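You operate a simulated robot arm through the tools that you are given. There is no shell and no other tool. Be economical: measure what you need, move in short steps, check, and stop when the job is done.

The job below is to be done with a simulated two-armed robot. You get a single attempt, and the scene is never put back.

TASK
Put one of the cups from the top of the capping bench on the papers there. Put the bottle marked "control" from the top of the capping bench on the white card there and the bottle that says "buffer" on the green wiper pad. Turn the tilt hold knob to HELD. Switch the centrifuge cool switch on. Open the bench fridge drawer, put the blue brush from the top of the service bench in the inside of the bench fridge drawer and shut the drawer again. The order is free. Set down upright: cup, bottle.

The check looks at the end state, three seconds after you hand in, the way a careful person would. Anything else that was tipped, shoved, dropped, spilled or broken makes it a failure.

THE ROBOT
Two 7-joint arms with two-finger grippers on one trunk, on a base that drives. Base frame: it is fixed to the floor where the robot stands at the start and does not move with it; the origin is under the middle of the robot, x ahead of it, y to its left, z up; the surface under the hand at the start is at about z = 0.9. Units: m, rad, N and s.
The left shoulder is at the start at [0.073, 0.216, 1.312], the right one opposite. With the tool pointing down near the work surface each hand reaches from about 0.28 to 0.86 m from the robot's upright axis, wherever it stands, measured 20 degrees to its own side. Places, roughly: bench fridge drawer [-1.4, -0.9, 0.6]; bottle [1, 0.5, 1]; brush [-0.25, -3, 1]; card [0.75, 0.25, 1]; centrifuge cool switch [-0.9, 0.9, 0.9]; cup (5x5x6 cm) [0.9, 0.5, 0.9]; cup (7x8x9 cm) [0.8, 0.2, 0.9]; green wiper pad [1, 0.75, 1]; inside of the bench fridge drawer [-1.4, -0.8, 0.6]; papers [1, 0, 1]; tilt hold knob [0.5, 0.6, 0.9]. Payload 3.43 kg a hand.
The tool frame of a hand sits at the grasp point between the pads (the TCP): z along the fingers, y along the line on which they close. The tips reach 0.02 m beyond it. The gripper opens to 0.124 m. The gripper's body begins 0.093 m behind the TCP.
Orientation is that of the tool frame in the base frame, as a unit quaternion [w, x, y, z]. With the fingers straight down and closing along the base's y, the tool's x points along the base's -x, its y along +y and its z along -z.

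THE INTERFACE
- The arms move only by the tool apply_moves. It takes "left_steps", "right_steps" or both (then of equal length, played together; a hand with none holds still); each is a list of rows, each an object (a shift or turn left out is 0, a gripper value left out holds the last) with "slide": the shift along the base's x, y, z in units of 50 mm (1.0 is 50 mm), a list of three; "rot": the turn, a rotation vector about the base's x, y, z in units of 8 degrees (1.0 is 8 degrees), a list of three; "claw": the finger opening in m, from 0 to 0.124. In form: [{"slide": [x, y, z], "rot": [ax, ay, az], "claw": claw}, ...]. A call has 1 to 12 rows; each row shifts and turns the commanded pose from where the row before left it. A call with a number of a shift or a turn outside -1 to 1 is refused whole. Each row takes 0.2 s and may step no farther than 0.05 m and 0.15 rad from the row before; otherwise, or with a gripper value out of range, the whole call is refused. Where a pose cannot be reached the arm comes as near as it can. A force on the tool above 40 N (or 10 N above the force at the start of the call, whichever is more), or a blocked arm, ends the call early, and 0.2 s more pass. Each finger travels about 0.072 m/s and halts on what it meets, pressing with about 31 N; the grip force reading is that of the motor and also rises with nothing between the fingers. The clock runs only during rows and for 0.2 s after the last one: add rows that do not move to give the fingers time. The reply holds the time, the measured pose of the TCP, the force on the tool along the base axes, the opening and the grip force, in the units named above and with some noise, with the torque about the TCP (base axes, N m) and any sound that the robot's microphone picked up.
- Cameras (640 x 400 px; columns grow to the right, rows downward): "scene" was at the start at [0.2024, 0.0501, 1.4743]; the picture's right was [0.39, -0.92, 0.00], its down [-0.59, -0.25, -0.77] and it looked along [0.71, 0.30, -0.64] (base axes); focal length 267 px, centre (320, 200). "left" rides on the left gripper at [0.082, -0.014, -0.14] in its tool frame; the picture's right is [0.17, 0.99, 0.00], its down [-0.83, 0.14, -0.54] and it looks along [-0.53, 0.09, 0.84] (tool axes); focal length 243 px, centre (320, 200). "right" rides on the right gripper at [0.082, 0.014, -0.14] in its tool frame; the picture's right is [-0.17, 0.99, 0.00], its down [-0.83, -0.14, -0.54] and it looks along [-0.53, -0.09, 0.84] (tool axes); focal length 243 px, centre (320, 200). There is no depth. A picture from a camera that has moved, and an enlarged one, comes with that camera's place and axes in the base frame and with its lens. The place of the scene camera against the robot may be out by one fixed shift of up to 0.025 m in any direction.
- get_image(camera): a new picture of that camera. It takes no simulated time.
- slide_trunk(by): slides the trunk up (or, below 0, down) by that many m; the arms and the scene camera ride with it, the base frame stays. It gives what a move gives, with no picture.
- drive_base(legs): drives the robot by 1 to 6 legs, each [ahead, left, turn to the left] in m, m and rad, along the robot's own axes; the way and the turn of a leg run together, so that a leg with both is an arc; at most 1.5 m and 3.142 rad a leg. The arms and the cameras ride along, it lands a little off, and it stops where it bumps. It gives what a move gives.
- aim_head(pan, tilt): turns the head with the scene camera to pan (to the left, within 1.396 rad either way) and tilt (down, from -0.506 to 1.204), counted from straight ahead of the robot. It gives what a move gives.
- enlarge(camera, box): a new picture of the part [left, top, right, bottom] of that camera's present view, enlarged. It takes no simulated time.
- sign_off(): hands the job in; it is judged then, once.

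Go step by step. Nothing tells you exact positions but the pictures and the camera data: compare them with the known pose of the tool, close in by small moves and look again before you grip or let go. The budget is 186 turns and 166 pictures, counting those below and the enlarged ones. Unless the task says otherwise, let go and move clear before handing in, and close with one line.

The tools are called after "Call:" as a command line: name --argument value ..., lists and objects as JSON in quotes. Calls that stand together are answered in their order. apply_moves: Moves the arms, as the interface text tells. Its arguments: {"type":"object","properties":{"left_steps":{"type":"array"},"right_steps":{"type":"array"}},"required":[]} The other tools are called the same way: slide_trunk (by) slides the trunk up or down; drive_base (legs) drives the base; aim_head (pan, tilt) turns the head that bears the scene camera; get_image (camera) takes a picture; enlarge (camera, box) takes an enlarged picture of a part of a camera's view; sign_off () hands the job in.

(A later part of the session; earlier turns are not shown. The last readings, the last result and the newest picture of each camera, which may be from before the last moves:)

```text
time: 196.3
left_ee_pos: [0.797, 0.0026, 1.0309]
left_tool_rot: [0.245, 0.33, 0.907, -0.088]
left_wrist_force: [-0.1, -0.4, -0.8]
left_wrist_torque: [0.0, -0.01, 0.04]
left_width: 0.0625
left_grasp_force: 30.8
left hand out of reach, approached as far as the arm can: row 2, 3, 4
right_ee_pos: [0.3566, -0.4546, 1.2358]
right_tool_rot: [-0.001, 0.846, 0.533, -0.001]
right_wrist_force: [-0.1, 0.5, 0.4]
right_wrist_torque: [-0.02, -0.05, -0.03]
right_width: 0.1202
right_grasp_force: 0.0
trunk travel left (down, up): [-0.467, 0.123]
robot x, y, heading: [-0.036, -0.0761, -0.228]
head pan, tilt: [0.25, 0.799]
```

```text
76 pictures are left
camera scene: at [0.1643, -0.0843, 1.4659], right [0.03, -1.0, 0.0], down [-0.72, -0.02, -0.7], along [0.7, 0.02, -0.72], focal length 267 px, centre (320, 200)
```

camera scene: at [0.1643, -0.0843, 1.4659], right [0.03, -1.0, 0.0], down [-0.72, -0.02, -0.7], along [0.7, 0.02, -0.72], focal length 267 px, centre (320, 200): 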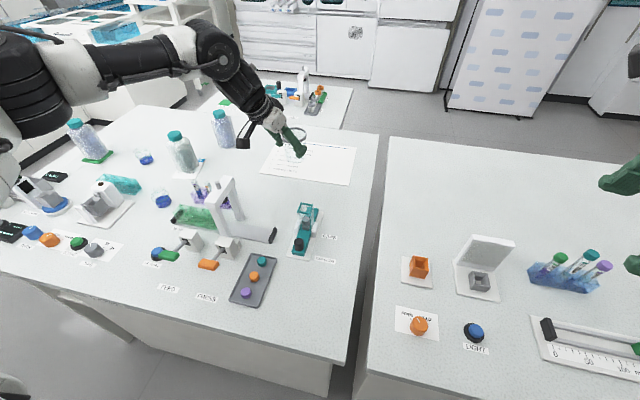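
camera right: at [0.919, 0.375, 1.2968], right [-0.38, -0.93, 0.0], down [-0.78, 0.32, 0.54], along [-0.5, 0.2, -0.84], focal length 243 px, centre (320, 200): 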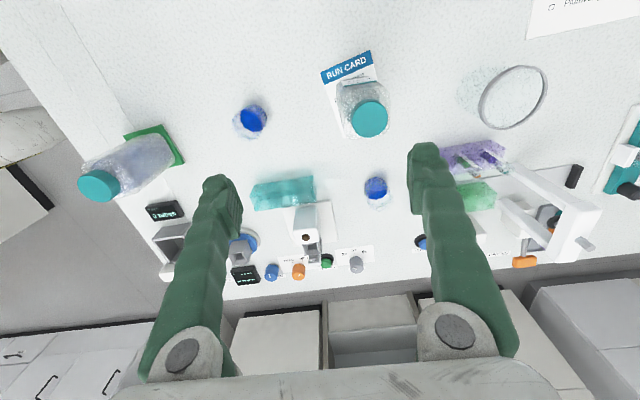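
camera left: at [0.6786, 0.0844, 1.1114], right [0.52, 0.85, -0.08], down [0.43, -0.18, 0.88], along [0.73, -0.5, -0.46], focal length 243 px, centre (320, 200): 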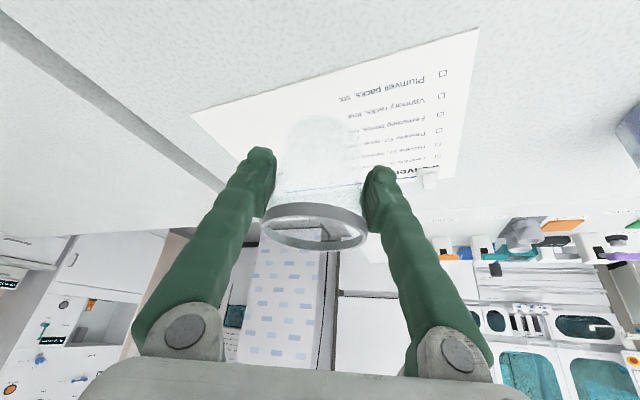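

Reach is just short. I'll rotate the tool's heading back toward straight ahead (cup stays upright) and edge the base 3.5 cm closer.

Call:
drive_base --legs '[[0.035, 0, 0]]'

Call:
apply_moves --left_steps '[{"rot": [0, 0, 0.9]}, {"rot": [0, 0, 0.9]}, {"rot": [0, 0, 0.9]}, {"slide": [0.5, -0.12, 0]}, {"slide": [0.4, -0.1, 0]}, {"slide": [0.4, -0.1, 0]}, {}]'

Call:
get_image --camera "left"

```text
time: 197.2
left_ee_pos: [0.827, -0.0035, 1.0348]
left_tool_rot: [0.247, 0.331, 0.907, -0.089]
left_wrist_force: [0.1, 0.4, 0.2]
left_wrist_torque: [0.02, -0.04, 0.0]
left_width: 0.0626
left_grasp_force: 31.0
right_ee_pos: [0.3869, -0.4604, 1.2394]
right_tool_rot: [0.0, 0.846, 0.533, 0.0]
right_wrist_force: [-0.2, -0.3, 0.2]
right_wrist_torque: [-0.02, -0.09, -0.01]
right_width: 0.1199
right_grasp_force: 0.1
trunk travel left (down, up): [-0.467, 0.123]
robot x, y, heading: [0.0003, -0.0891, -0.225]
head pan, tilt: [0.25, 0.799]
```

```text
time: 198.8
left_ee_pos: [0.8327, 0.0148, 1.034]
left_tool_rot: [0.256, 0.184, 0.948, -0.05]
left_wrist_force: [0.2, 0.1, -0.6]
left_wrist_torque: [0.03, 0.01, 0.01]
left_width: 0.0626
left_grasp_force: 30.8
left hand out of reach, approached as far as the arm can: row 2, 3, 4, 5, 6
right_ee_pos: [0.3909, -0.462, 1.235]
right_tool_rot: [-0.002, 0.846, 0.534, 0.0]
right_wrist_force: [0.5, -0.8, -0.5]
right_wrist_torque: [0.03, -0.02, 0.01]
right_width: 0.1199
right_grasp_force: 0.0
trunk travel left (down, up): [-0.467, 0.123]
robot x, y, heading: [0.0016, -0.0901, -0.223]
head pan, tilt: [0.25, 0.799]
```

```text
75 pictures are left
camera left: at [0.6971, 0.0564, 1.1142], right [0.24, 0.97, -0.08], down [0.47, -0.04, 0.88], along [0.85, -0.25, -0.46], focal length 243 px, centre (320, 200)
```

left: 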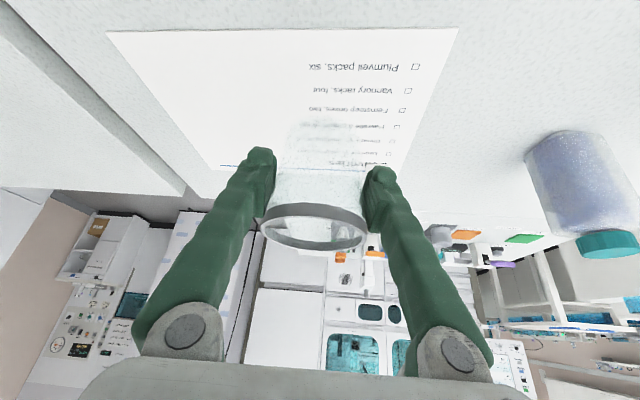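

Call:
apply_moves --left_steps '[{"slide": [0, -0.1, -0.5]}, {"slide": [0, -0.1, -0.5]}, {"slide": [0.5, -0.15, 0]}, {"slide": [0.5, -0.15, 0]}, {}]'

Call:
get_image --camera "left"

Call:
enlarge --camera "scene" --box '[230, 100, 370, 200]'

```text
time: 200.0
left_ee_pos: [0.8361, 0.0183, 1.0019]
left_tool_rot: [0.257, 0.184, 0.947, -0.05]
left_wrist_force: [0.4, 0.7, 0.1]
left_wrist_torque: [0.0, 0.08, -0.03]
left_width: 0.0629
left_grasp_force: 31.4
left hand out of reach, approached as far as the arm can: row 1, 2, 3, 4
right_ee_pos: [0.3904, -0.4626, 1.2365]
right_tool_rot: [-0.001, 0.846, 0.533, 0.0]
right_wrist_force: [-0.2, 0.1, -0.6]
right_wrist_torque: [0.01, -0.01, -0.04]
right_width: 0.1203
right_grasp_force: 0.1
trunk travel left (down, up): [-0.467, 0.123]
robot x, y, heading: [-0.0055, -0.0852, -0.227]
head pan, tilt: [0.25, 0.799]
```

```text
74 pictures are left
camera left: at [0.6998, 0.0602, 1.0816], right [0.24, 0.97, -0.08], down [0.47, -0.04, 0.88], along [0.85, -0.25, -0.46], focal length 243 px, centre (320, 200)
```

left: 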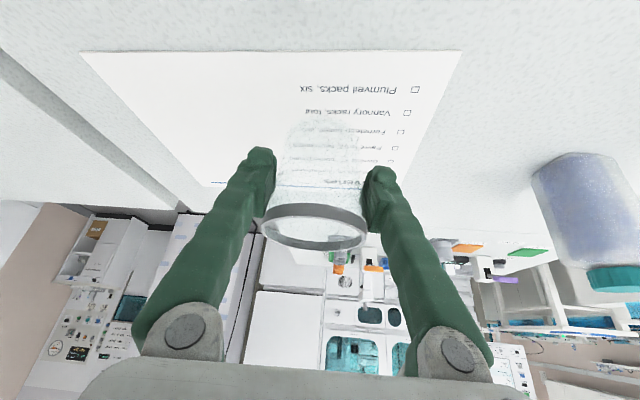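

```text
4.00 times, centred on (300, 150) of scene
camera zoom: at [0.1985, -0.0915, 1.4657], right [0.03, -1.0, 0.0], down [-0.72, -0.02, -0.7], along [0.7, 0.02, -0.72], focal length 1069 px, centre (400, 400)
```

zoom: 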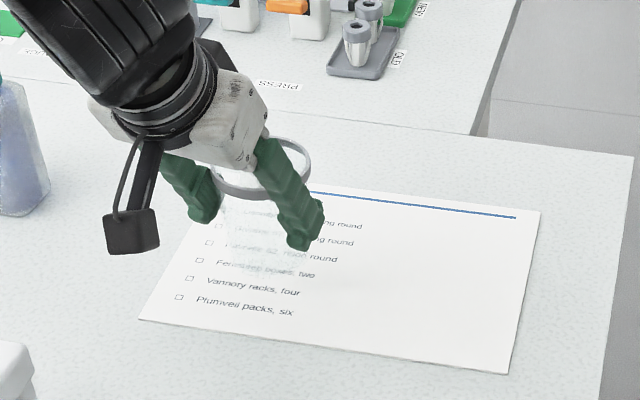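

Call:
drive_base --legs '[[0.018, -0.02, 0]]'

Call:
apply_moves --left_steps '[{"slide": [0, 0, -0.4]}, {"slide": [0, 0, -0.2]}, {}]'

Call:
get_image --camera "left"

Call:
enlarge --camera "scene" --box '[230, 100, 370, 200]'

```text
time: 200.9
left_ee_pos: [0.8486, -0.003, 1.0034]
left_tool_rot: [0.256, 0.184, 0.948, -0.049]
left_wrist_force: [-0.5, -0.2, -0.1]
left_wrist_torque: [-0.03, -0.01, -0.02]
left_width: 0.0623
left_grasp_force: 31.0
right_ee_pos: [0.4025, -0.4833, 1.2365]
right_tool_rot: [0.0, 0.846, 0.534, -0.001]
right_wrist_force: [-0.1, 0.6, 0.5]
right_wrist_torque: [-0.02, -0.03, 0.04]
right_width: 0.12
right_grasp_force: 0.1
trunk travel left (down, up): [-0.467, 0.123]
robot x, y, heading: [0.0125, -0.1111, -0.223]
head pan, tilt: [0.25, 0.799]
```

```text
time: 201.8
left_ee_pos: [0.8486, -0.0033, 0.9722]
left_tool_rot: [0.256, 0.184, 0.948, -0.05]
left_wrist_force: [0.1, 0.0, -0.4]
left_wrist_torque: [0.0, 0.02, -0.02]
left_width: 0.0625
left_grasp_force: 30.8
right_ee_pos: [0.4046, -0.4867, 1.2368]
right_tool_rot: [0.0, 0.846, 0.533, 0.0]
right_wrist_force: [-0.2, -0.2, -0.4]
right_wrist_torque: [-0.01, 0.02, 0.01]
right_width: 0.1202
right_grasp_force: 0.0
trunk travel left (down, up): [-0.467, 0.123]
robot x, y, heading: [0.011, -0.1126, -0.222]
head pan, tilt: [0.25, 0.799]
```

```text
72 pictures are left
camera left: at [0.7125, 0.0377, 1.0514], right [0.24, 0.97, -0.08], down [0.47, -0.04, 0.88], along [0.85, -0.25, -0.46], focal length 243 px, centre (320, 200)
```

left: 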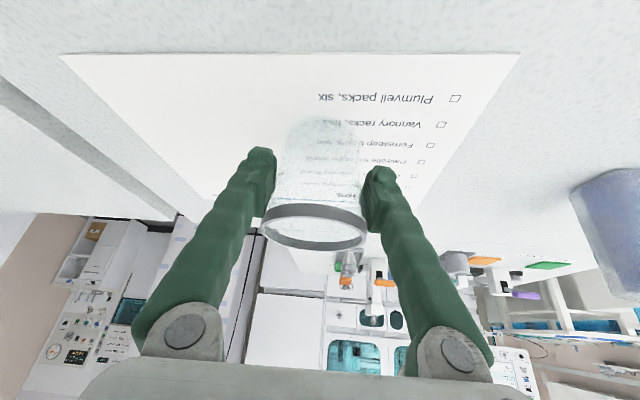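

```text
4.00 times, centred on (300, 150) of scene
camera zoom: at [0.2119, -0.1155, 1.4657], right [0.03, -1.0, 0.0], down [-0.72, -0.02, -0.7], along [0.7, 0.02, -0.72], focal length 1069 px, centre (400, 400)
```

zoom: 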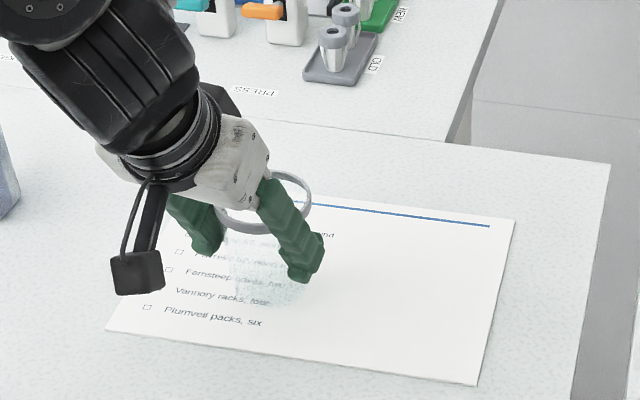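

Call:
apply_moves --left_steps '[{"slide": [0, 0, -0.12]}, {"slide": [0, 0, -0.06]}, {}]'

```text
time: 202.6
left_ee_pos: [0.8486, -0.0012, 0.9633]
left_tool_rot: [0.256, 0.184, 0.948, -0.05]
left_wrist_force: [0.3, -1.0, 0.5]
left_wrist_torque: [-0.03, -0.01, -0.02]
left_width: 0.0621
left_grasp_force: 31.2
left hand out of reach, approached as far as the arm can: row 2
right_ee_pos: [0.4036, -0.4853, 1.2373]
right_tool_rot: [-0.001, 0.846, 0.534, 0.001]
right_wrist_force: [0.2, 0.0, -0.4]
right_wrist_torque: [0.04, 0.01, 0.0]
right_width: 0.12
right_grasp_force: 0.2
trunk travel left (down, up): [-0.467, 0.123]
robot x, y, heading: [0.0098, -0.1064, -0.221]
head pan, tilt: [0.25, 0.799]
```

Call:
apply_moves --left_steps '[{"slide": [-0.1, 0.02, 0]}, {"slide": [-0.02, 0, -0.05]}, {}]'

Call:
get_image --camera "left"

```text
time: 203.3
left_ee_pos: [0.842, 0.0001, 0.963]
left_tool_rot: [0.259, 0.183, 0.947, -0.05]
left_wrist_force: [2.7, 0.6, 9.0]
left_wrist_torque: [-0.02, -0.28, 0.06]
left_width: 0.0622
left_grasp_force: 30.9
right_ee_pos: [0.4046, -0.4833, 1.2366]
right_tool_rot: [0.0, 0.846, 0.534, -0.001]
right_wrist_force: [-0.7, -0.3, 1.3]
right_wrist_torque: [-0.01, -0.01, 0.0]
right_width: 0.1199
right_grasp_force: 0.0
trunk travel left (down, up): [-0.467, 0.123]
robot x, y, heading: [0.0118, -0.1109, -0.221]
head pan, tilt: [0.25, 0.799]
```

```text
70 pictures are left
camera left: at [0.7056, 0.0408, 1.0418], right [0.23, 0.97, -0.08], down [0.46, -0.04, 0.89], along [0.86, -0.25, -0.46], focal length 243 px, centre (320, 200)
```

left: 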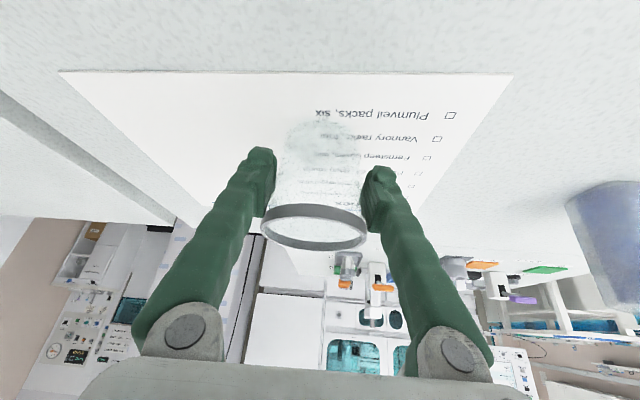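

Contact reached on the paper. Opening slowly, then lifting straight up.

Call:
apply_moves --left_steps '[{"claw": 0.066}, {"claw": 0.075}, {"claw": 0.09}, {"claw": 0.11}, {"claw": 0.124}, {}]'

Call:
get_image --camera "left"

```text
time: 204.8
left_ee_pos: [0.8404, -0.0009, 0.9603]
left_tool_rot: [0.256, 0.185, 0.948, -0.05]
left_wrist_force: [0.2, 0.3, 0.1]
left_wrist_torque: [-0.01, 0.02, 0.01]
left_width: 0.1238
left_grasp_force: 0.1
right_ee_pos: [0.4046, -0.4847, 1.2362]
right_tool_rot: [-0.001, 0.846, 0.533, -0.001]
right_wrist_force: [-0.6, -0.2, 0.0]
right_wrist_torque: [0.01, 0.01, 0.0]
right_width: 0.1199
right_grasp_force: 0.0
trunk travel left (down, up): [-0.467, 0.123]
robot x, y, heading: [0.0102, -0.1104, -0.224]
head pan, tilt: [0.25, 0.799]
```

```text
69 pictures are left
camera left: at [0.7054, 0.0411, 1.0401], right [0.24, 0.97, -0.08], down [0.47, -0.04, 0.88], along [0.85, -0.25, -0.46], focal length 243 px, centre (320, 200)
```

left: 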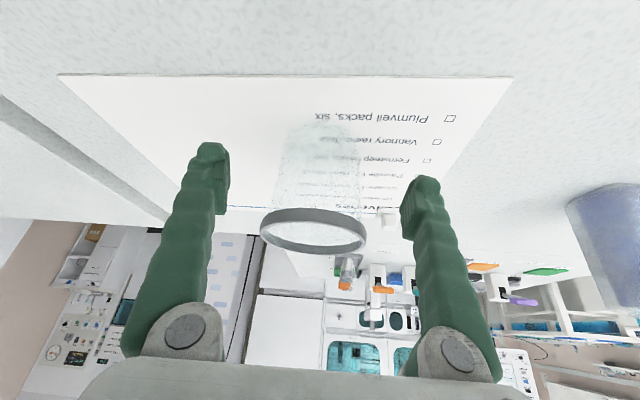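

Call:
apply_moves --left_steps '[{"slide": [-0.45, 0.1, 0.75]}, {"slide": [-0.45, 0.1, 0.75]}, {"slide": [-0.5, 0.1, 0.75]}, {"slide": [-0.6, 0.1, 0.7]}, {"slide": [-0.8, 0.2, 0.5]}, {}]'

Call:
get_image --camera "scene"

Call:
enlarge --camera "scene" --box '[200, 100, 340, 200]'

```text
time: 206.2
left_ee_pos: [0.7019, 0.0283, 1.1324]
left_tool_rot: [0.255, 0.183, 0.948, -0.05]
left_wrist_force: [-0.1, -0.7, 0.2]
left_wrist_torque: [0.02, 0.07, 0.04]
left_width: 0.124
left_grasp_force: 0.1
right_ee_pos: [0.4062, -0.4847, 1.2365]
right_tool_rot: [-0.001, 0.846, 0.533, -0.002]
right_wrist_force: [0.5, -0.8, 0.7]
right_wrist_torque: [-0.02, 0.03, 0.01]
right_width: 0.1201
right_grasp_force: 0.1
trunk travel left (down, up): [-0.467, 0.123]
robot x, y, heading: [0.01, -0.1093, -0.224]
head pan, tilt: [0.25, 0.799]
```

```text
68 pictures are left
camera scene: at [0.2129, -0.1149, 1.4655], right [0.03, -1.0, 0.0], down [-0.72, -0.02, -0.7], along [0.7, 0.02, -0.72], focal length 267 px, centre (320, 200)
```

scene: 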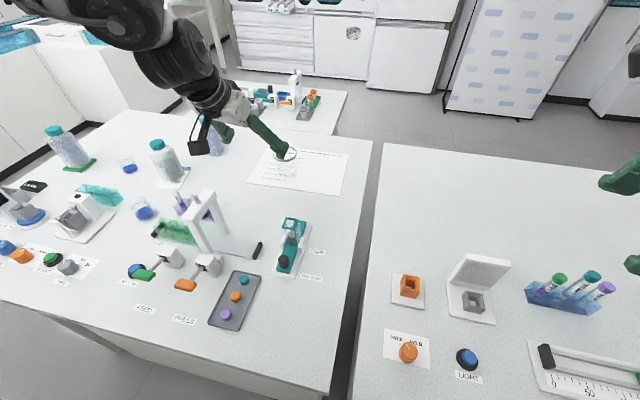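

```text
4.00 times, centred on (270, 150) of scene
camera zoom: at [0.2129, -0.1149, 1.4655], right [0.03, -1.0, 0.0], down [-0.72, -0.02, -0.7], along [0.7, 0.02, -0.72], focal length 1069 px, centre (520, 400)
```

zoom: 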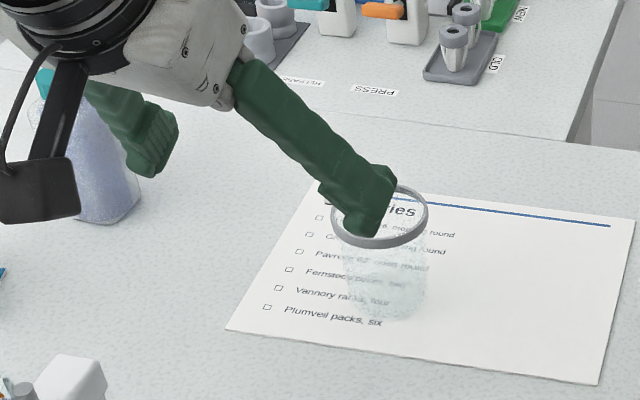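

Cup is upright on the papers. Retracting the left hand and then heading for the centrifuge bench behind-left.

Call:
apply_moves --left_steps '[{"slide": [-0.4, 0.3, 0.7]}, {"slide": [-0.5, 0.4, 0.6]}, {"slide": [-0.6, 0.6, 0.4]}, {"slide": [-0.7, 0.6, 0.2], "rot": [0.35, 0.87, 0]}, {"slide": [-0.7, 0.6, 0], "rot": [0.35, 0.87, 0]}, {"slide": [-0.7, 0.6, 0], "rot": [0.35, 0.87, 0]}, {"slide": [-0.7, 0.6, 0], "rot": [0.35, 0.87, 0]}, {"slide": [-0.5, 0.6, 0]}, {}]'

Call:
aim_head --pan 1.39 --tilt 0.5

```text
time: 208.2
left_ee_pos: [0.4619, 0.2442, 1.2271]
left_tool_rot: [0.002, 0.19, 0.982, 0.0]
left_wrist_force: [-0.3, 0.7, -0.8]
left_wrist_torque: [0.01, -0.03, 0.04]
left_width: 0.1244
left_grasp_force: 0.0
right_ee_pos: [0.4043, -0.4853, 1.2356]
right_tool_rot: [-0.001, 0.846, 0.534, 0.0]
right_wrist_force: [-0.7, -0.3, -0.6]
right_wrist_torque: [0.01, 0.02, 0.01]
right_width: 0.1201
right_grasp_force: 0.1
trunk travel left (down, up): [-0.467, 0.123]
robot x, y, heading: [0.0104, -0.1078, -0.223]
head pan, tilt: [0.25, 0.799]
```

```text
time: 209.5
left_ee_pos: [0.4615, 0.2439, 1.2276]
left_tool_rot: [0.002, 0.191, 0.982, 0.0]
left_wrist_force: [-0.3, 0.6, 0.5]
left_wrist_torque: [0.01, -0.01, 0.02]
left_width: 0.1242
left_grasp_force: 0.2
right_ee_pos: [0.4042, -0.4844, 1.2356]
right_tool_rot: [0.0, 0.846, 0.533, -0.001]
right_wrist_force: [0.6, 0.1, -0.5]
right_wrist_torque: [-0.01, 0.04, -0.01]
right_width: 0.1201
right_grasp_force: 0.1
trunk travel left (down, up): [-0.467, 0.123]
robot x, y, heading: [0.0114, -0.1089, -0.225]
head pan, tilt: [1.389, 0.499]
```

Call:
drive_base --legs '[[-0.15, 0, 0], [0, 0, 1.4]]'

Call:
aim_head --pan 0.9 --tilt 0.5

Call:
get_image --camera "scene"

```text
time: 215.8
left_ee_pos: [-0.4042, 0.4307, 1.2285]
left_tool_rot: [0.001, -0.483, 0.876, 0.001]
left_wrist_force: [-0.4, 0.3, -0.4]
left_wrist_torque: [0.0, 0.04, 0.01]
left_width: 0.1239
left_grasp_force: 0.0
right_ee_pos: [0.3028, 0.2442, 1.237]
right_tool_rot: [-0.001, 0.308, 0.951, 0.0]
right_wrist_force: [-0.4, 0.1, 0.4]
right_wrist_torque: [0.01, 0.02, 0.0]
right_width: 0.1201
right_grasp_force: 0.0
trunk travel left (down, up): [-0.467, 0.123]
robot x, y, heading: [-0.1418, -0.0748, 1.167]
head pan, tilt: [1.389, 0.499]
```

```text
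time: 216.7
left_ee_pos: [-0.4047, 0.4318, 1.2276]
left_tool_rot: [0.001, -0.483, 0.876, 0.001]
left_wrist_force: [-0.3, 0.3, 0.2]
left_wrist_torque: [0.0, 0.01, 0.01]
left_width: 0.1238
left_grasp_force: 0.1
right_ee_pos: [0.3031, 0.2427, 1.2359]
right_tool_rot: [0.0, 0.308, 0.952, -0.001]
right_wrist_force: [-0.9, 0.1, -0.4]
right_wrist_torque: [0.0, 0.0, -0.02]
right_width: 0.1201
right_grasp_force: 0.1
trunk travel left (down, up): [-0.467, 0.123]
robot x, y, heading: [-0.1414, -0.0795, 1.164]
head pan, tilt: [0.901, 0.499]
```

```text
66 pictures are left
camera scene: at [-0.1246, 0.1234, 1.4917], right [0.88, 0.48, 0.0], down [0.23, -0.42, -0.88], along [-0.42, 0.77, -0.48], focal length 267 px, centre (320, 200)
```

scene: 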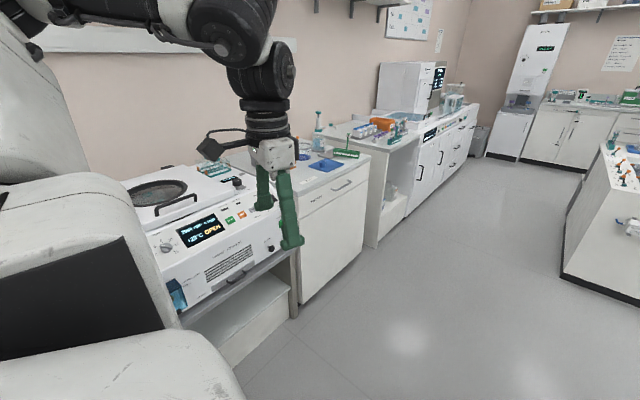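

Call:
drive_base --legs '[[0, 0, 0.9]]'

Call:
aim_head --pan 0.1 --tilt 0.5

Call:
get_image --camera "scene"

```text
time: 220.2
left_ee_pos: [-0.7026, 0.025, 1.2267]
left_tool_rot: [-0.001, 0.818, -0.575, -0.001]
left_wrist_force: [-0.5, 0.7, -0.5]
left_wrist_torque: [-0.01, 0.01, 0.05]
left_width: 0.124
left_grasp_force: 0.0
right_ee_pos: [-0.119, 0.4684, 1.2372]
right_tool_rot: [0.0, -0.141, 0.99, -0.001]
right_wrist_force: [0.8, 0.8, 0.2]
right_wrist_torque: [0.0, -0.04, 0.03]
right_width: 0.1197
right_grasp_force: 0.0
trunk travel left (down, up): [-0.467, 0.123]
robot x, y, heading: [-0.1365, -0.0743, 2.08]
head pan, tilt: [0.901, 0.499]
```

```text
time: 221.4
left_ee_pos: [-0.7026, 0.0258, 1.2266]
left_tool_rot: [-0.001, 0.818, -0.575, -0.001]
left_wrist_force: [0.5, 0.4, 0.3]
left_wrist_torque: [0.02, 0.01, 0.02]
left_width: 0.1236
left_grasp_force: 0.0
right_ee_pos: [-0.1191, 0.4677, 1.2366]
right_tool_rot: [0.0, -0.141, 0.99, -0.001]
right_wrist_force: [1.1, -0.6, 0.2]
right_wrist_torque: [0.0, 0.0, -0.02]
right_width: 0.12
right_grasp_force: 0.1
trunk travel left (down, up): [-0.467, 0.123]
robot x, y, heading: [-0.1369, -0.0756, 2.072]
head pan, tilt: [0.099, 0.499]
```

```text
65 pictures are left
camera scene: at [-0.2307, 0.1133, 1.4917], right [0.82, 0.57, 0.0], down [0.27, -0.39, -0.88], along [-0.5, 0.72, -0.48], focal length 267 px, centre (320, 200)
```

scene: 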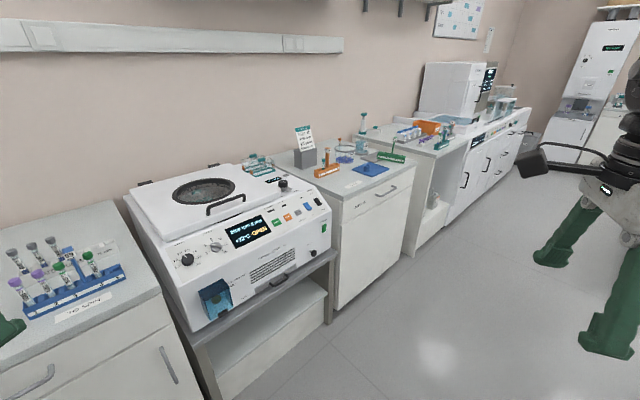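

Call:
enlarge --camera "scene" --box '[170, 180, 350, 330]'

Call:
enlarge --camera "scene" --box '[270, 170, 350, 270]'

```text
2.67 times, centred on (260, 255) of scene
camera zoom: at [-0.2307, 0.1133, 1.4917], right [0.82, 0.57, 0.0], down [0.27, -0.39, -0.88], along [-0.5, 0.72, -0.48], focal length 713 px, centre (480, 53)
```

zoom: 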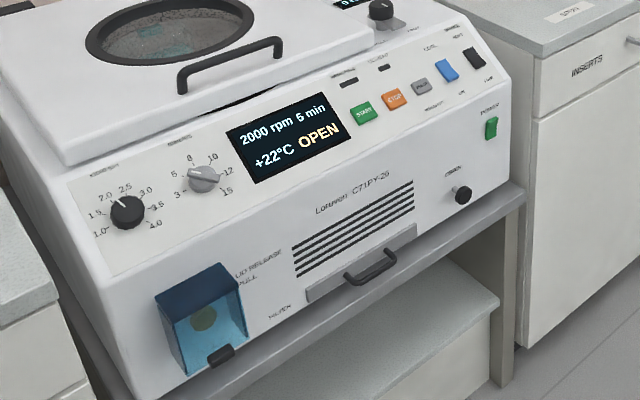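

```text
4.00 times, centred on (310, 220) of scene
camera zoom: at [-0.2307, 0.1133, 1.4917], right [0.82, 0.57, 0.0], down [0.27, -0.39, -0.88], along [-0.5, 0.72, -0.48], focal length 1069 px, centre (360, 120)
```

zoom: 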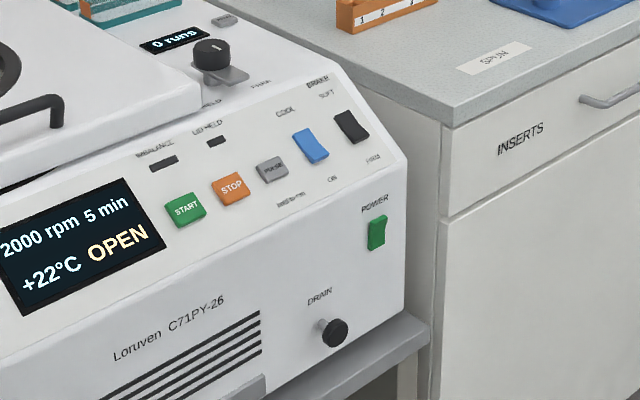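

The COOL rocker is the blue one on the centrifuge's sloped panel. I'll square up to that bench and move nearer in steps.

Call:
drive_base --legs '[[0, 0, 0.81]]'

Call:
aim_head --pan -0.5 --tilt 0.5

Call:
get_image --camera "scene"

```text
time: 224.6
left_ee_pos: [-0.6004, -0.4163, 1.226]
left_tool_rot: [-0.001, 0.978, -0.207, -0.001]
left_wrist_force: [0.6, 1.4, 0.2]
left_wrist_torque: [0.03, 0.01, 0.01]
left_width: 0.124
left_grasp_force: 0.1
right_ee_pos: [-0.5202, 0.3127, 1.237]
right_tool_rot: [0.001, -0.52, 0.854, -0.001]
right_wrist_force: [0.4, -0.2, 1.0]
right_wrist_torque: [-0.01, 0.03, 0.04]
right_width: 0.1201
right_grasp_force: 0.1
trunk travel left (down, up): [-0.467, 0.123]
robot x, y, heading: [-0.1372, -0.0786, 2.886]
head pan, tilt: [0.099, 0.499]
```

```text
time: 225.6
left_ee_pos: [-0.5996, -0.4176, 1.2269]
left_tool_rot: [-0.001, 0.978, -0.206, -0.001]
left_wrist_force: [0.1, 0.0, 0.6]
left_wrist_torque: [0.04, 0.01, 0.01]
left_width: 0.1239
left_grasp_force: 0.1
right_ee_pos: [-0.5181, 0.3115, 1.2368]
right_tool_rot: [0.0, -0.52, 0.854, -0.001]
right_wrist_force: [-0.5, -1.0, 0.2]
right_wrist_torque: [-0.02, -0.02, 0.0]
right_width: 0.1199
right_grasp_force: 0.1
trunk travel left (down, up): [-0.467, 0.123]
robot x, y, heading: [-0.1383, -0.0779, 2.886]
head pan, tilt: [-0.499, 0.499]
```

```text
62 pictures are left
camera scene: at [-0.2993, 0.0313, 1.4917], right [0.68, 0.73, 0.0], down [0.35, -0.33, -0.88], along [-0.64, 0.6, -0.48], focal length 267 px, centre (320, 200)
```

scene: 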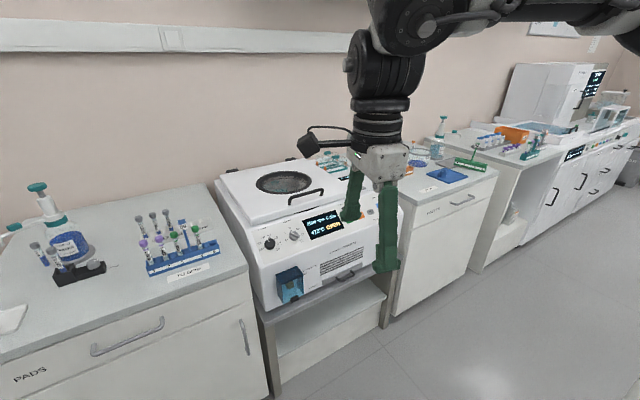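

Call:
drive_base --legs '[[0.3, 0, 0], [0, -0.56, 0]]'

Call:
aim_head --pan -0.3 --tilt 0.8

Call:
get_image --camera "scene"

Call:
get_image --camera "right"

```text
time: 235.5
left_ee_pos: [-0.7517, 0.2001, 1.2271]
left_tool_rot: [0.0, 0.978, -0.208, -0.002]
left_wrist_force: [-0.3, -0.4, 0.2]
left_wrist_torque: [-0.03, 0.01, -0.01]
left_width: 0.1241
left_grasp_force: 0.2
right_ee_pos: [-0.6682, 0.9279, 1.237]
right_tool_rot: [0.0, -0.518, 0.855, 0.0]
right_wrist_force: [0.0, 0.1, 0.0]
right_wrist_torque: [-0.01, -0.02, -0.03]
right_width: 0.12
right_grasp_force: 0.1
trunk travel left (down, up): [-0.467, 0.123]
robot x, y, heading: [-0.2862, 0.5344, 2.884]
head pan, tilt: [-0.499, 0.499]
```

```text
time: 236.3
left_ee_pos: [-0.7522, 0.2011, 1.2282]
left_tool_rot: [-0.001, 0.978, -0.208, -0.002]
left_wrist_force: [-0.1, -0.3, 0.0]
left_wrist_torque: [0.02, 0.02, -0.03]
left_width: 0.1242
left_grasp_force: 0.2
right_ee_pos: [-0.668, 0.9281, 1.2365]
right_tool_rot: [0.0, -0.518, 0.855, 0.0]
right_wrist_force: [0.5, 0.4, 0.6]
right_wrist_torque: [-0.03, -0.03, -0.02]
right_width: 0.1197
right_grasp_force: 0.2
trunk travel left (down, up): [-0.467, 0.123]
robot x, y, heading: [-0.2892, 0.5414, 2.883]
head pan, tilt: [-0.3, 0.799]
```

```text
61 pictures are left
camera scene: at [-0.4518, 0.6265, 1.4658], right [0.53, 0.85, 0.0], down [0.61, -0.38, -0.7], along [-0.59, 0.37, -0.72], focal length 267 px, centre (320, 200)
```

scene: 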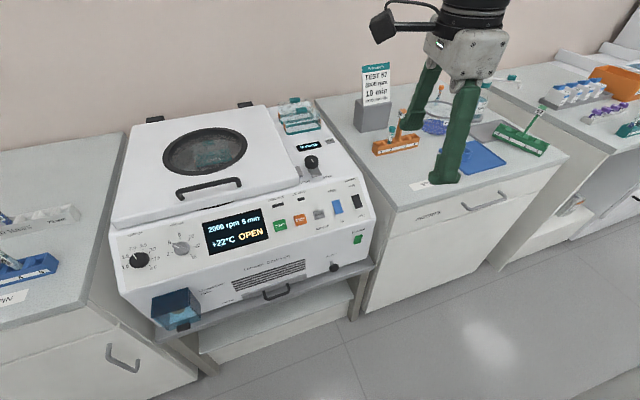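

```text
60 pictures are left
camera right: at [-0.7202, 0.86, 1.3768], right [-0.8, 0.6, 0.0], down [0.51, 0.67, 0.54], along [0.33, 0.43, -0.84], focal length 243 px, centre (320, 200)
```

right: 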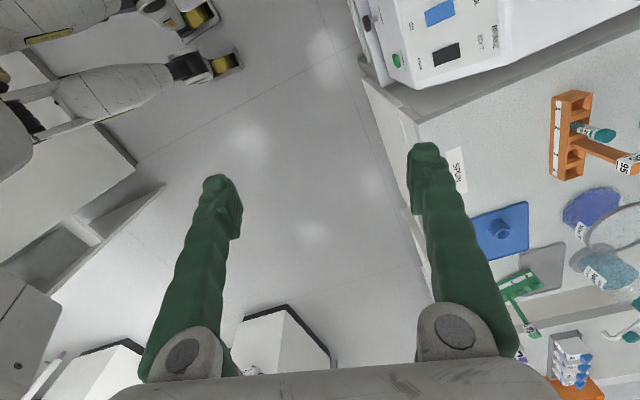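

Call:
enlarge --camera "scene" --box '[300, 165, 390, 255]'

Call:
enlarge --camera "right" --box '[370, 0, 520, 90]'

```text
4.44 times, centred on (345, 210) of scene
camera zoom: at [-0.4518, 0.6265, 1.4658], right [0.53, 0.85, 0.0], down [0.61, -0.38, -0.7], along [-0.59, 0.37, -0.72], focal length 1188 px, centre (209, 156)
```

zoom: 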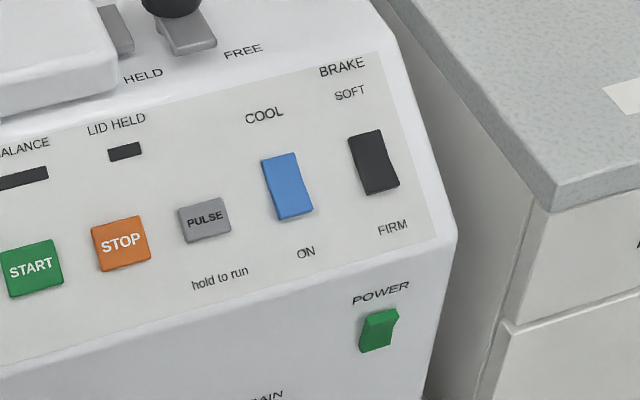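

```text
4.27 times, centred on (445, 45) of right
camera zoom: at [-0.7202, 0.86, 1.3768], right [-0.8, 0.6, 0.0], down [0.51, 0.67, 0.54], along [0.33, 0.43, -0.84], focal length 1035 px, centre (-213, 861)
```

zoom: 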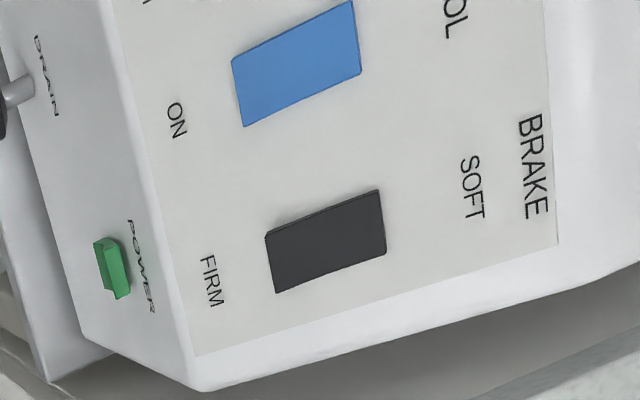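

COOL's "ON" is at the lower (front) end of the rocker. The left hand's camera faces forward, so I'll shift right and use the left hand for this.

Call:
drive_base --legs '[[0, -0.43, 0]]'

Call:
aim_head --pan 0.35 --tilt 0.8

Call:
get_image --camera "left"

```text
time: 242.6
left_ee_pos: [-0.6424, 0.6192, 1.2277]
left_tool_rot: [0.0, 0.978, -0.21, -0.002]
left_wrist_force: [-0.2, 0.1, -0.4]
left_wrist_torque: [-0.02, -0.03, -0.01]
left_width: 0.1238
left_grasp_force: 0.0
right_ee_pos: [-0.5543, 1.3459, 1.2359]
right_tool_rot: [0.0, -0.516, 0.857, 0.0]
right_wrist_force: [0.5, 0.4, -0.4]
right_wrist_torque: [-0.01, -0.01, 0.06]
right_width: 0.12
right_grasp_force: 0.0
trunk travel left (down, up): [-0.467, 0.123]
robot x, y, heading: [-0.1766, 0.9542, 2.875]
head pan, tilt: [-0.3, 0.799]
```

```text
time: 243.7
left_ee_pos: [-0.6438, 0.6192, 1.2269]
left_tool_rot: [0.0, 0.978, -0.21, -0.002]
left_wrist_force: [-0.9, 0.1, 0.3]
left_wrist_torque: [-0.02, 0.0, 0.0]
left_width: 0.124
left_grasp_force: 0.1
right_ee_pos: [-0.5542, 1.3476, 1.2366]
right_tool_rot: [0.001, -0.516, 0.857, 0.0]
right_wrist_force: [0.3, -1.0, 0.3]
right_wrist_torque: [0.0, 0.0, -0.01]
right_width: 0.1201
right_grasp_force: 0.1
trunk travel left (down, up): [-0.467, 0.123]
robot x, y, heading: [-0.1746, 0.9551, 2.873]
head pan, tilt: [0.351, 0.799]
```

```text
57 pictures are left
camera left: at [-0.5614, 0.5995, 1.367], right [-0.26, -0.97, 0.0], down [-0.81, 0.21, 0.54], along [-0.52, 0.14, -0.84], focal length 243 px, centre (320, 200)
```

left: 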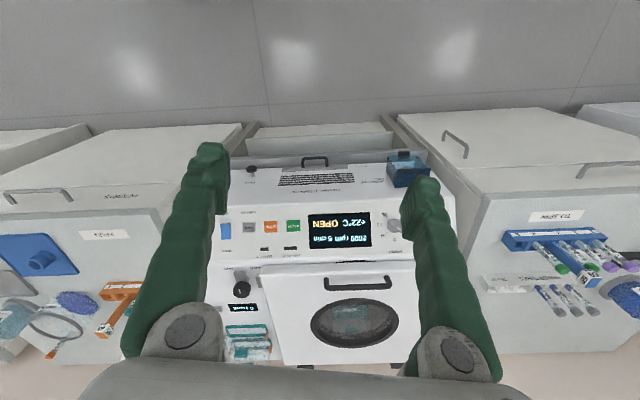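

Call:
apply_moves --left_steps '[{"slide": [-0.4, 0.82, -0.28], "claw": 0.1}, {"slide": [-0.4, 0.82, -0.28], "claw": 0.08}, {"slide": [-0.4, 0.82, -0.28], "claw": 0.06}, {"slide": [-0.4, 0.82, -0.28], "claw": 0.04}, {"slide": [-0.4, 0.82, -0.28], "claw": 0.02}, {"slide": [-0.4, 0.82, -0.28], "claw": 0.0}, {"slide": [-0.4, 0.82, -0.28]}, {}]'

Call:
get_image --camera "left"

```text
time: 245.4
left_ee_pos: [-0.7586, 0.8598, 1.1351]
left_tool_rot: [-0.003, 0.978, -0.211, -0.004]
left_wrist_force: [0.2, 0.1, -0.4]
left_wrist_torque: [0.01, 0.02, 0.02]
left_width: 0.0001
left_grasp_force: 31.4
left hand out of reach, approached as far as the arm can: row 6, 7
right_ee_pos: [-0.5534, 1.3457, 1.2379]
right_tool_rot: [0.0, -0.516, 0.857, 0.001]
right_wrist_force: [0.6, 0.6, 0.0]
right_wrist_torque: [0.02, -0.02, 0.02]
right_width: 0.12
right_grasp_force: 0.0
trunk travel left (down, up): [-0.467, 0.123]
robot x, y, heading: [-0.1755, 0.9564, 2.876]
head pan, tilt: [0.351, 0.799]
```

```text
56 pictures are left
camera left: at [-0.6783, 0.8395, 1.2759], right [-0.26, -0.97, -0.01], down [-0.81, 0.21, 0.55], along [-0.53, 0.14, -0.84], focal length 243 px, centre (320, 200)
```

left: 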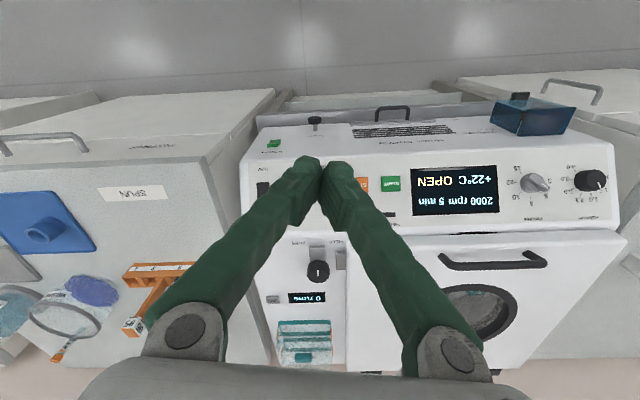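

Call:
drive_base --legs '[[0.1, 0, 0]]'

Call:
apply_moves --left_steps '[{"slide": [0.3, 0.3, 0.2], "rot": [0.26, 0.94, 0]}, {"slide": [0.3, 0.3, 0], "rot": [0.26, 0.94, 0]}, {"rot": [0.26, 0.94, 0]}, {}]'

Call:
get_image --camera "left"

```text
time: 246.7
left_ee_pos: [-0.8555, 0.8861, 1.1374]
left_tool_rot: [-0.002, 0.978, -0.211, -0.003]
left_wrist_force: [1.1, -0.1, -0.6]
left_wrist_torque: [0.0, 0.01, 0.04]
left_width: 0.0
left_grasp_force: 31.2
right_ee_pos: [-0.6501, 1.3732, 1.2374]
right_tool_rot: [0.0, -0.515, 0.857, 0.0]
right_wrist_force: [-0.1, 1.1, -0.1]
right_wrist_torque: [0.02, 0.03, -0.02]
right_width: 0.1201
right_grasp_force: 0.1
trunk travel left (down, up): [-0.467, 0.123]
robot x, y, heading: [-0.2725, 0.9784, 2.874]
head pan, tilt: [0.351, 0.799]
```

```text
time: 247.7
left_ee_pos: [-0.8376, 0.9125, 1.1488]
left_tool_rot: [-0.016, 0.956, -0.209, -0.204]
left_wrist_force: [-0.5, 0.3, -0.4]
left_wrist_torque: [0.0, 0.0, 0.0]
left_width: 0.0
left_grasp_force: 30.8
left hand out of reach, approached as far as the arm can: row 3
right_ee_pos: [-0.6498, 1.3734, 1.2364]
right_tool_rot: [-0.001, -0.515, 0.857, 0.0]
right_wrist_force: [-0.3, -0.6, 0.5]
right_wrist_torque: [-0.01, 0.03, 0.0]
right_width: 0.1199
right_grasp_force: 0.2
trunk travel left (down, up): [-0.467, 0.123]
robot x, y, heading: [-0.2748, 0.9801, 2.874]
head pan, tilt: [0.351, 0.799]
```

```text
55 pictures are left
camera left: at [-0.7108, 0.8784, 1.2435], right [-0.26, -0.96, -0.01], down [-0.54, 0.14, 0.83], along [-0.8, 0.22, -0.55], focal length 243 px, centre (320, 200)
```

left: 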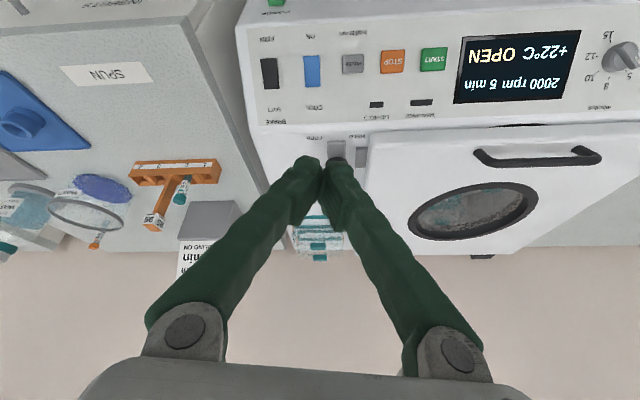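

Call:
apply_moves --left_steps '[{"slide": [0, 0.1, -0.8]}, {"slide": [0, 0.1, -0.8]}, {"slide": [0, 0.1, -0.8]}, {"slide": [0, 0, -0.8]}, {}]'

Call:
get_image --camera "left"

```text
time: 248.9
left_ee_pos: [-0.8439, 0.9265, 0.9885]
left_tool_rot: [-0.014, 0.956, -0.207, -0.207]
left_wrist_force: [0.9, -1.2, 0.7]
left_wrist_torque: [0.02, -0.02, -0.02]
left_width: 0.0002
left_grasp_force: 31.1
left hand out of reach, approached as far as the arm can: row 1
right_ee_pos: [-0.6507, 1.3727, 1.2366]
right_tool_rot: [0.0, -0.516, 0.856, -0.001]
right_wrist_force: [0.0, -0.3, 0.4]
right_wrist_torque: [0.03, 0.0, 0.02]
right_width: 0.1199
right_grasp_force: 0.1
trunk travel left (down, up): [-0.467, 0.123]
robot x, y, heading: [-0.2741, 0.9819, 2.878]
head pan, tilt: [0.351, 0.799]
```

```text
54 pictures are left
camera left: at [-0.716, 0.8923, 1.0828], right [-0.26, -0.97, -0.01], down [-0.54, 0.14, 0.83], along [-0.8, 0.22, -0.55], focal length 243 px, centre (320, 200)
```

left: 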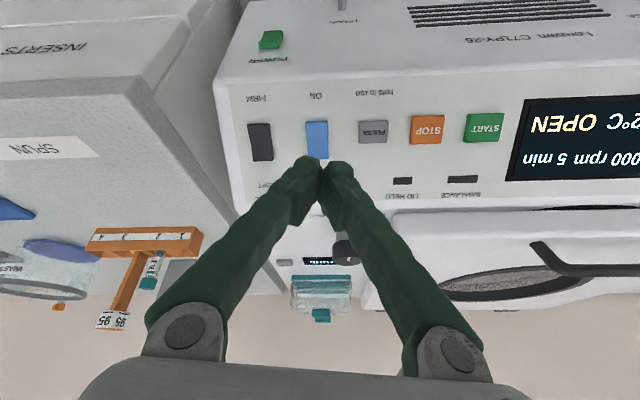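

Call:
apply_moves --left_steps '[{"slide": [0, 0.11, -0.8]}, {"slide": [-0.25, 0.06, -0.55]}, {"slide": [-0.12, 0.03, -0.27]}, {}]'

Call:
get_image --camera "left"

```text
time: 249.9
left_ee_pos: [-0.8553, 0.9299, 0.9338]
left_tool_rot: [-0.015, 0.956, -0.206, -0.207]
left_wrist_force: [0.7, 1.3, -0.9]
left_wrist_torque: [-0.03, -0.02, 0.02]
left_width: 0.0002
left_grasp_force: 30.8
left hand out of reach, approached as far as the arm can: row 1, 2, 3
right_ee_pos: [-0.6512, 1.3729, 1.2372]
right_tool_rot: [0.001, -0.516, 0.857, 0.0]
right_wrist_force: [0.0, 0.3, 0.0]
right_wrist_torque: [-0.02, 0.0, -0.01]
right_width: 0.1198
right_grasp_force: 0.1
trunk travel left (down, up): [-0.467, 0.123]
robot x, y, heading: [-0.2727, 0.9827, 2.877]
head pan, tilt: [0.351, 0.799]
```

```text
53 pictures are left
camera left: at [-0.7285, 0.8963, 1.0282], right [-0.26, -0.97, -0.01], down [-0.54, 0.13, 0.83], along [-0.8, 0.22, -0.55], focal length 243 px, centre (320, 200)
```

left: 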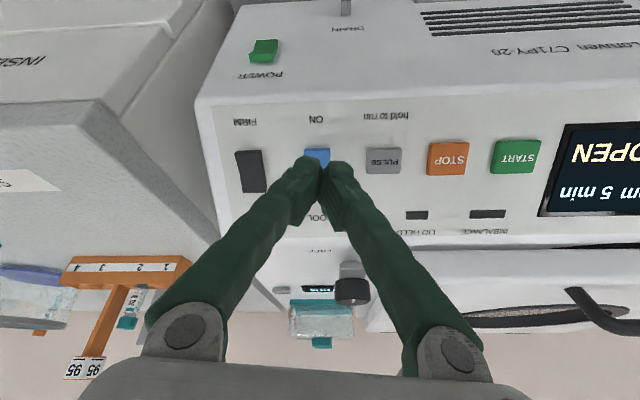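

Call:
apply_moves --left_steps '[{"rot": [0, 0, -1]}, {"rot": [0, 0, -1]}, {"slide": [-0.05, 0.12, -0.2]}, {"slide": [-0.1, 0.03, -0.25]}, {}]'

Call:
get_image --camera "left"

```text
time: 251.1
left_ee_pos: [-0.8633, 0.9372, 0.9115]
left_tool_rot: [-0.043, 0.918, -0.339, -0.203]
left_wrist_force: [-0.6, 0.7, 0.5]
left_wrist_torque: [-0.01, 0.01, -0.01]
left_width: 0.0
left_grasp_force: 30.6
right_ee_pos: [-0.6516, 1.3719, 1.2374]
right_tool_rot: [0.001, -0.516, 0.857, -0.002]
right_wrist_force: [0.4, -0.3, 0.5]
right_wrist_torque: [0.0, 0.02, -0.01]
right_width: 0.1199
right_grasp_force: 0.0
trunk travel left (down, up): [-0.467, 0.123]
robot x, y, heading: [-0.27, 0.9831, 2.874]
head pan, tilt: [0.351, 0.799]
```

```text
52 pictures are left
camera left: at [-0.7506, 0.8696, 1.0061], right [-0.52, -0.86, -0.01], down [-0.48, 0.28, 0.83], along [-0.71, 0.43, -0.55], focal length 243 px, centre (320, 200)
```

left: 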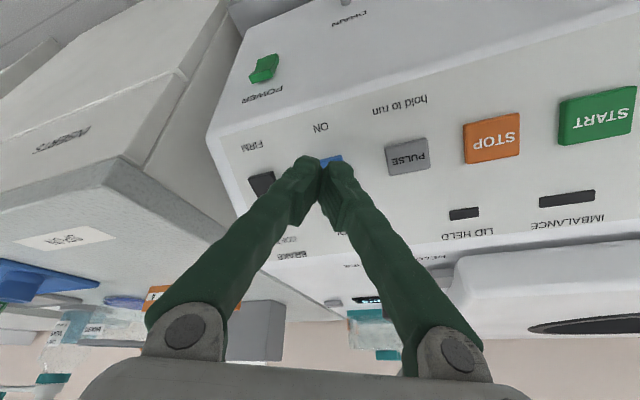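

Call:
apply_moves --left_steps '[{"slide": [-0.1, -0.03, -0.2]}, {"slide": [-0.08, -0.02, -0.16]}, {"slide": [-0.06, 0, -0.14]}]'

Call:
get_image --camera "left"

```text
time: 251.9
left_ee_pos: [-0.8757, 0.9341, 0.885]
left_tool_rot: [-0.042, 0.918, -0.338, -0.202]
left_wrist_force: [1.1, -0.3, -0.8]
left_wrist_torque: [-0.04, 0.02, 0.0]
left_width: 0.0
left_grasp_force: 31.0
right_ee_pos: [-0.652, 1.3721, 1.2377]
right_tool_rot: [0.0, -0.516, 0.857, -0.001]
right_wrist_force: [-0.9, -0.4, -0.4]
right_wrist_torque: [-0.02, 0.0, -0.01]
right_width: 0.1199
right_grasp_force: 0.1
trunk travel left (down, up): [-0.467, 0.123]
robot x, y, heading: [-0.2724, 0.9816, 2.881]
head pan, tilt: [0.351, 0.799]
```

```text
51 pictures are left
camera left: at [-0.7629, 0.867, 0.9805], right [-0.51, -0.86, -0.01], down [-0.48, 0.28, 0.83], along [-0.71, 0.43, -0.55], focal length 243 px, centre (320, 200)
```

left: 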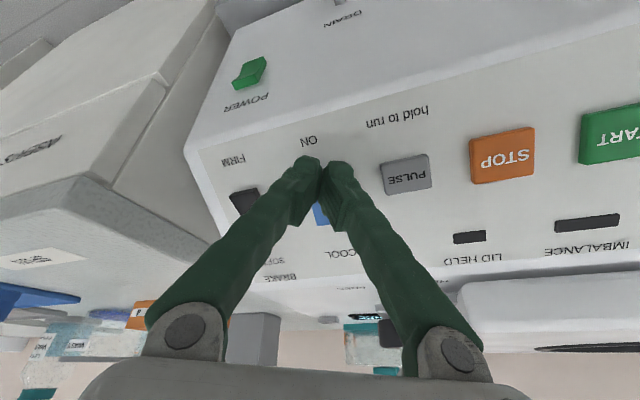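

Call:
apply_moves --left_steps '[{"slide": [-0.04, 0.01, -0.08]}, {"slide": [-0.04, 0.01, -0.08]}, {"slide": [-0.02, 0.01, -0.06]}]'

Call:
enlarge --camera "left" --box '[200, 100, 440, 250]'

```text
time: 252.6
left_ee_pos: [-0.8777, 0.9352, 0.8829]
left_tool_rot: [-0.043, 0.917, -0.338, -0.205]
left_wrist_force: [19.7, -12.2, 31.9]
left_wrist_torque: [0.04, 0.38, 0.19]
left_width: 0.0
left_grasp_force: 30.2
right_ee_pos: [-0.6482, 1.3719, 1.2383]
right_tool_rot: [-0.001, -0.517, 0.856, 0.001]
right_wrist_force: [1.0, 0.9, -0.4]
right_wrist_torque: [0.02, -0.04, 0.01]
right_width: 0.1201
right_grasp_force: 0.0
trunk travel left (down, up): [-0.467, 0.123]
robot x, y, heading: [-0.2703, 0.98, 2.88]
head pan, tilt: [0.351, 0.799]
stopped in row 3 (left hand): the force on the tool passed its limit at 46 N (the readings are from after the stop); the commanded pose is now the measured one
```

```text
2.67 times, centred on (320, 175) of left
camera zoom: at [-0.7635, 0.8668, 0.977], right [-0.52, -0.86, -0.01], down [-0.47, 0.28, 0.84], along [-0.71, 0.44, -0.55], focal length 647 px, centre (320, 267)
```

zoom: 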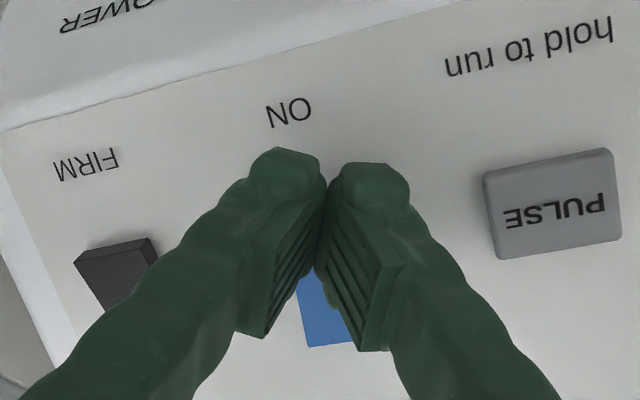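

Call:
apply_moves --left_steps '[{"slide": [0.25, -0.12, 0.6]}, {"slide": [0.25, -0.1, 0.8]}, {"slide": [0.2, -0.1, 0.9]}, {}]'

Call:
enlarge --camera "left" --box '[230, 60, 410, 180]'

Call:
enlarge --camera "scene" --box '[200, 130, 440, 290]'

```text
time: 253.6
left_ee_pos: [-0.8469, 0.9194, 0.9926]
left_tool_rot: [-0.042, 0.918, -0.338, -0.203]
left_wrist_force: [-1.4, 0.0, -0.5]
left_wrist_torque: [-0.04, 0.0, -0.02]
left_width: 0.0
left_grasp_force: 31.1
right_ee_pos: [-0.6522, 1.3726, 1.2361]
right_tool_rot: [0.001, -0.516, 0.857, 0.0]
right_wrist_force: [0.2, 0.0, -0.5]
right_wrist_torque: [0.04, -0.03, -0.06]
right_width: 0.1197
right_grasp_force: 0.2
trunk travel left (down, up): [-0.467, 0.123]
robot x, y, heading: [-0.2753, 0.9799, 2.881]
head pan, tilt: [0.351, 0.799]
```

```text
3.33 times, centred on (320, 120) of left
camera zoom: at [-0.732, 0.8517, 1.088], right [-0.51, -0.86, -0.01], down [-0.48, 0.28, 0.83], along [-0.71, 0.43, -0.55], focal length 809 px, centre (320, 467)
```

zoom: 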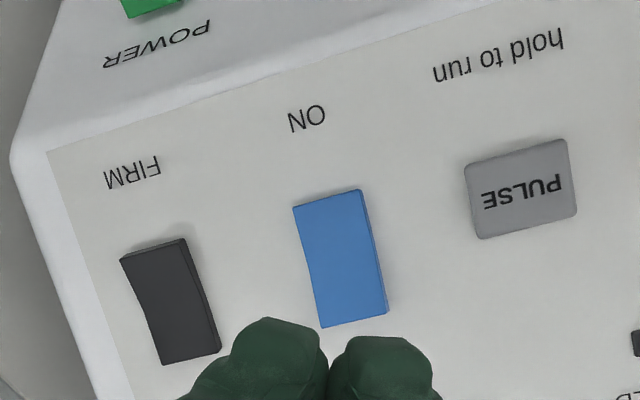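

```text
2.50 times, centred on (320, 210) of scene
camera zoom: at [-0.4496, 1.0201, 1.4655], right [-0.09, 1.0, 0.0], down [0.71, 0.06, -0.7], along [-0.69, -0.06, -0.72], focal length 668 px, centre (320, 175)
```

zoom: 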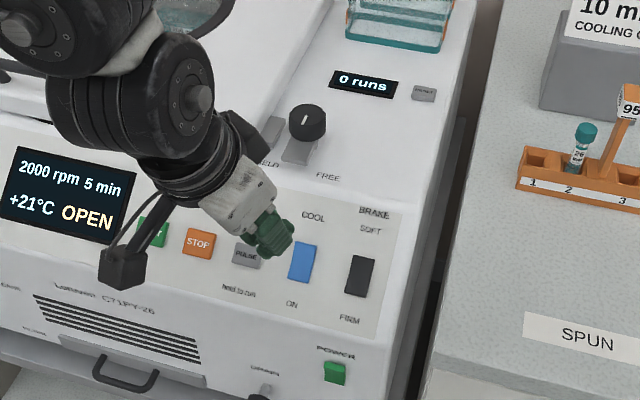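

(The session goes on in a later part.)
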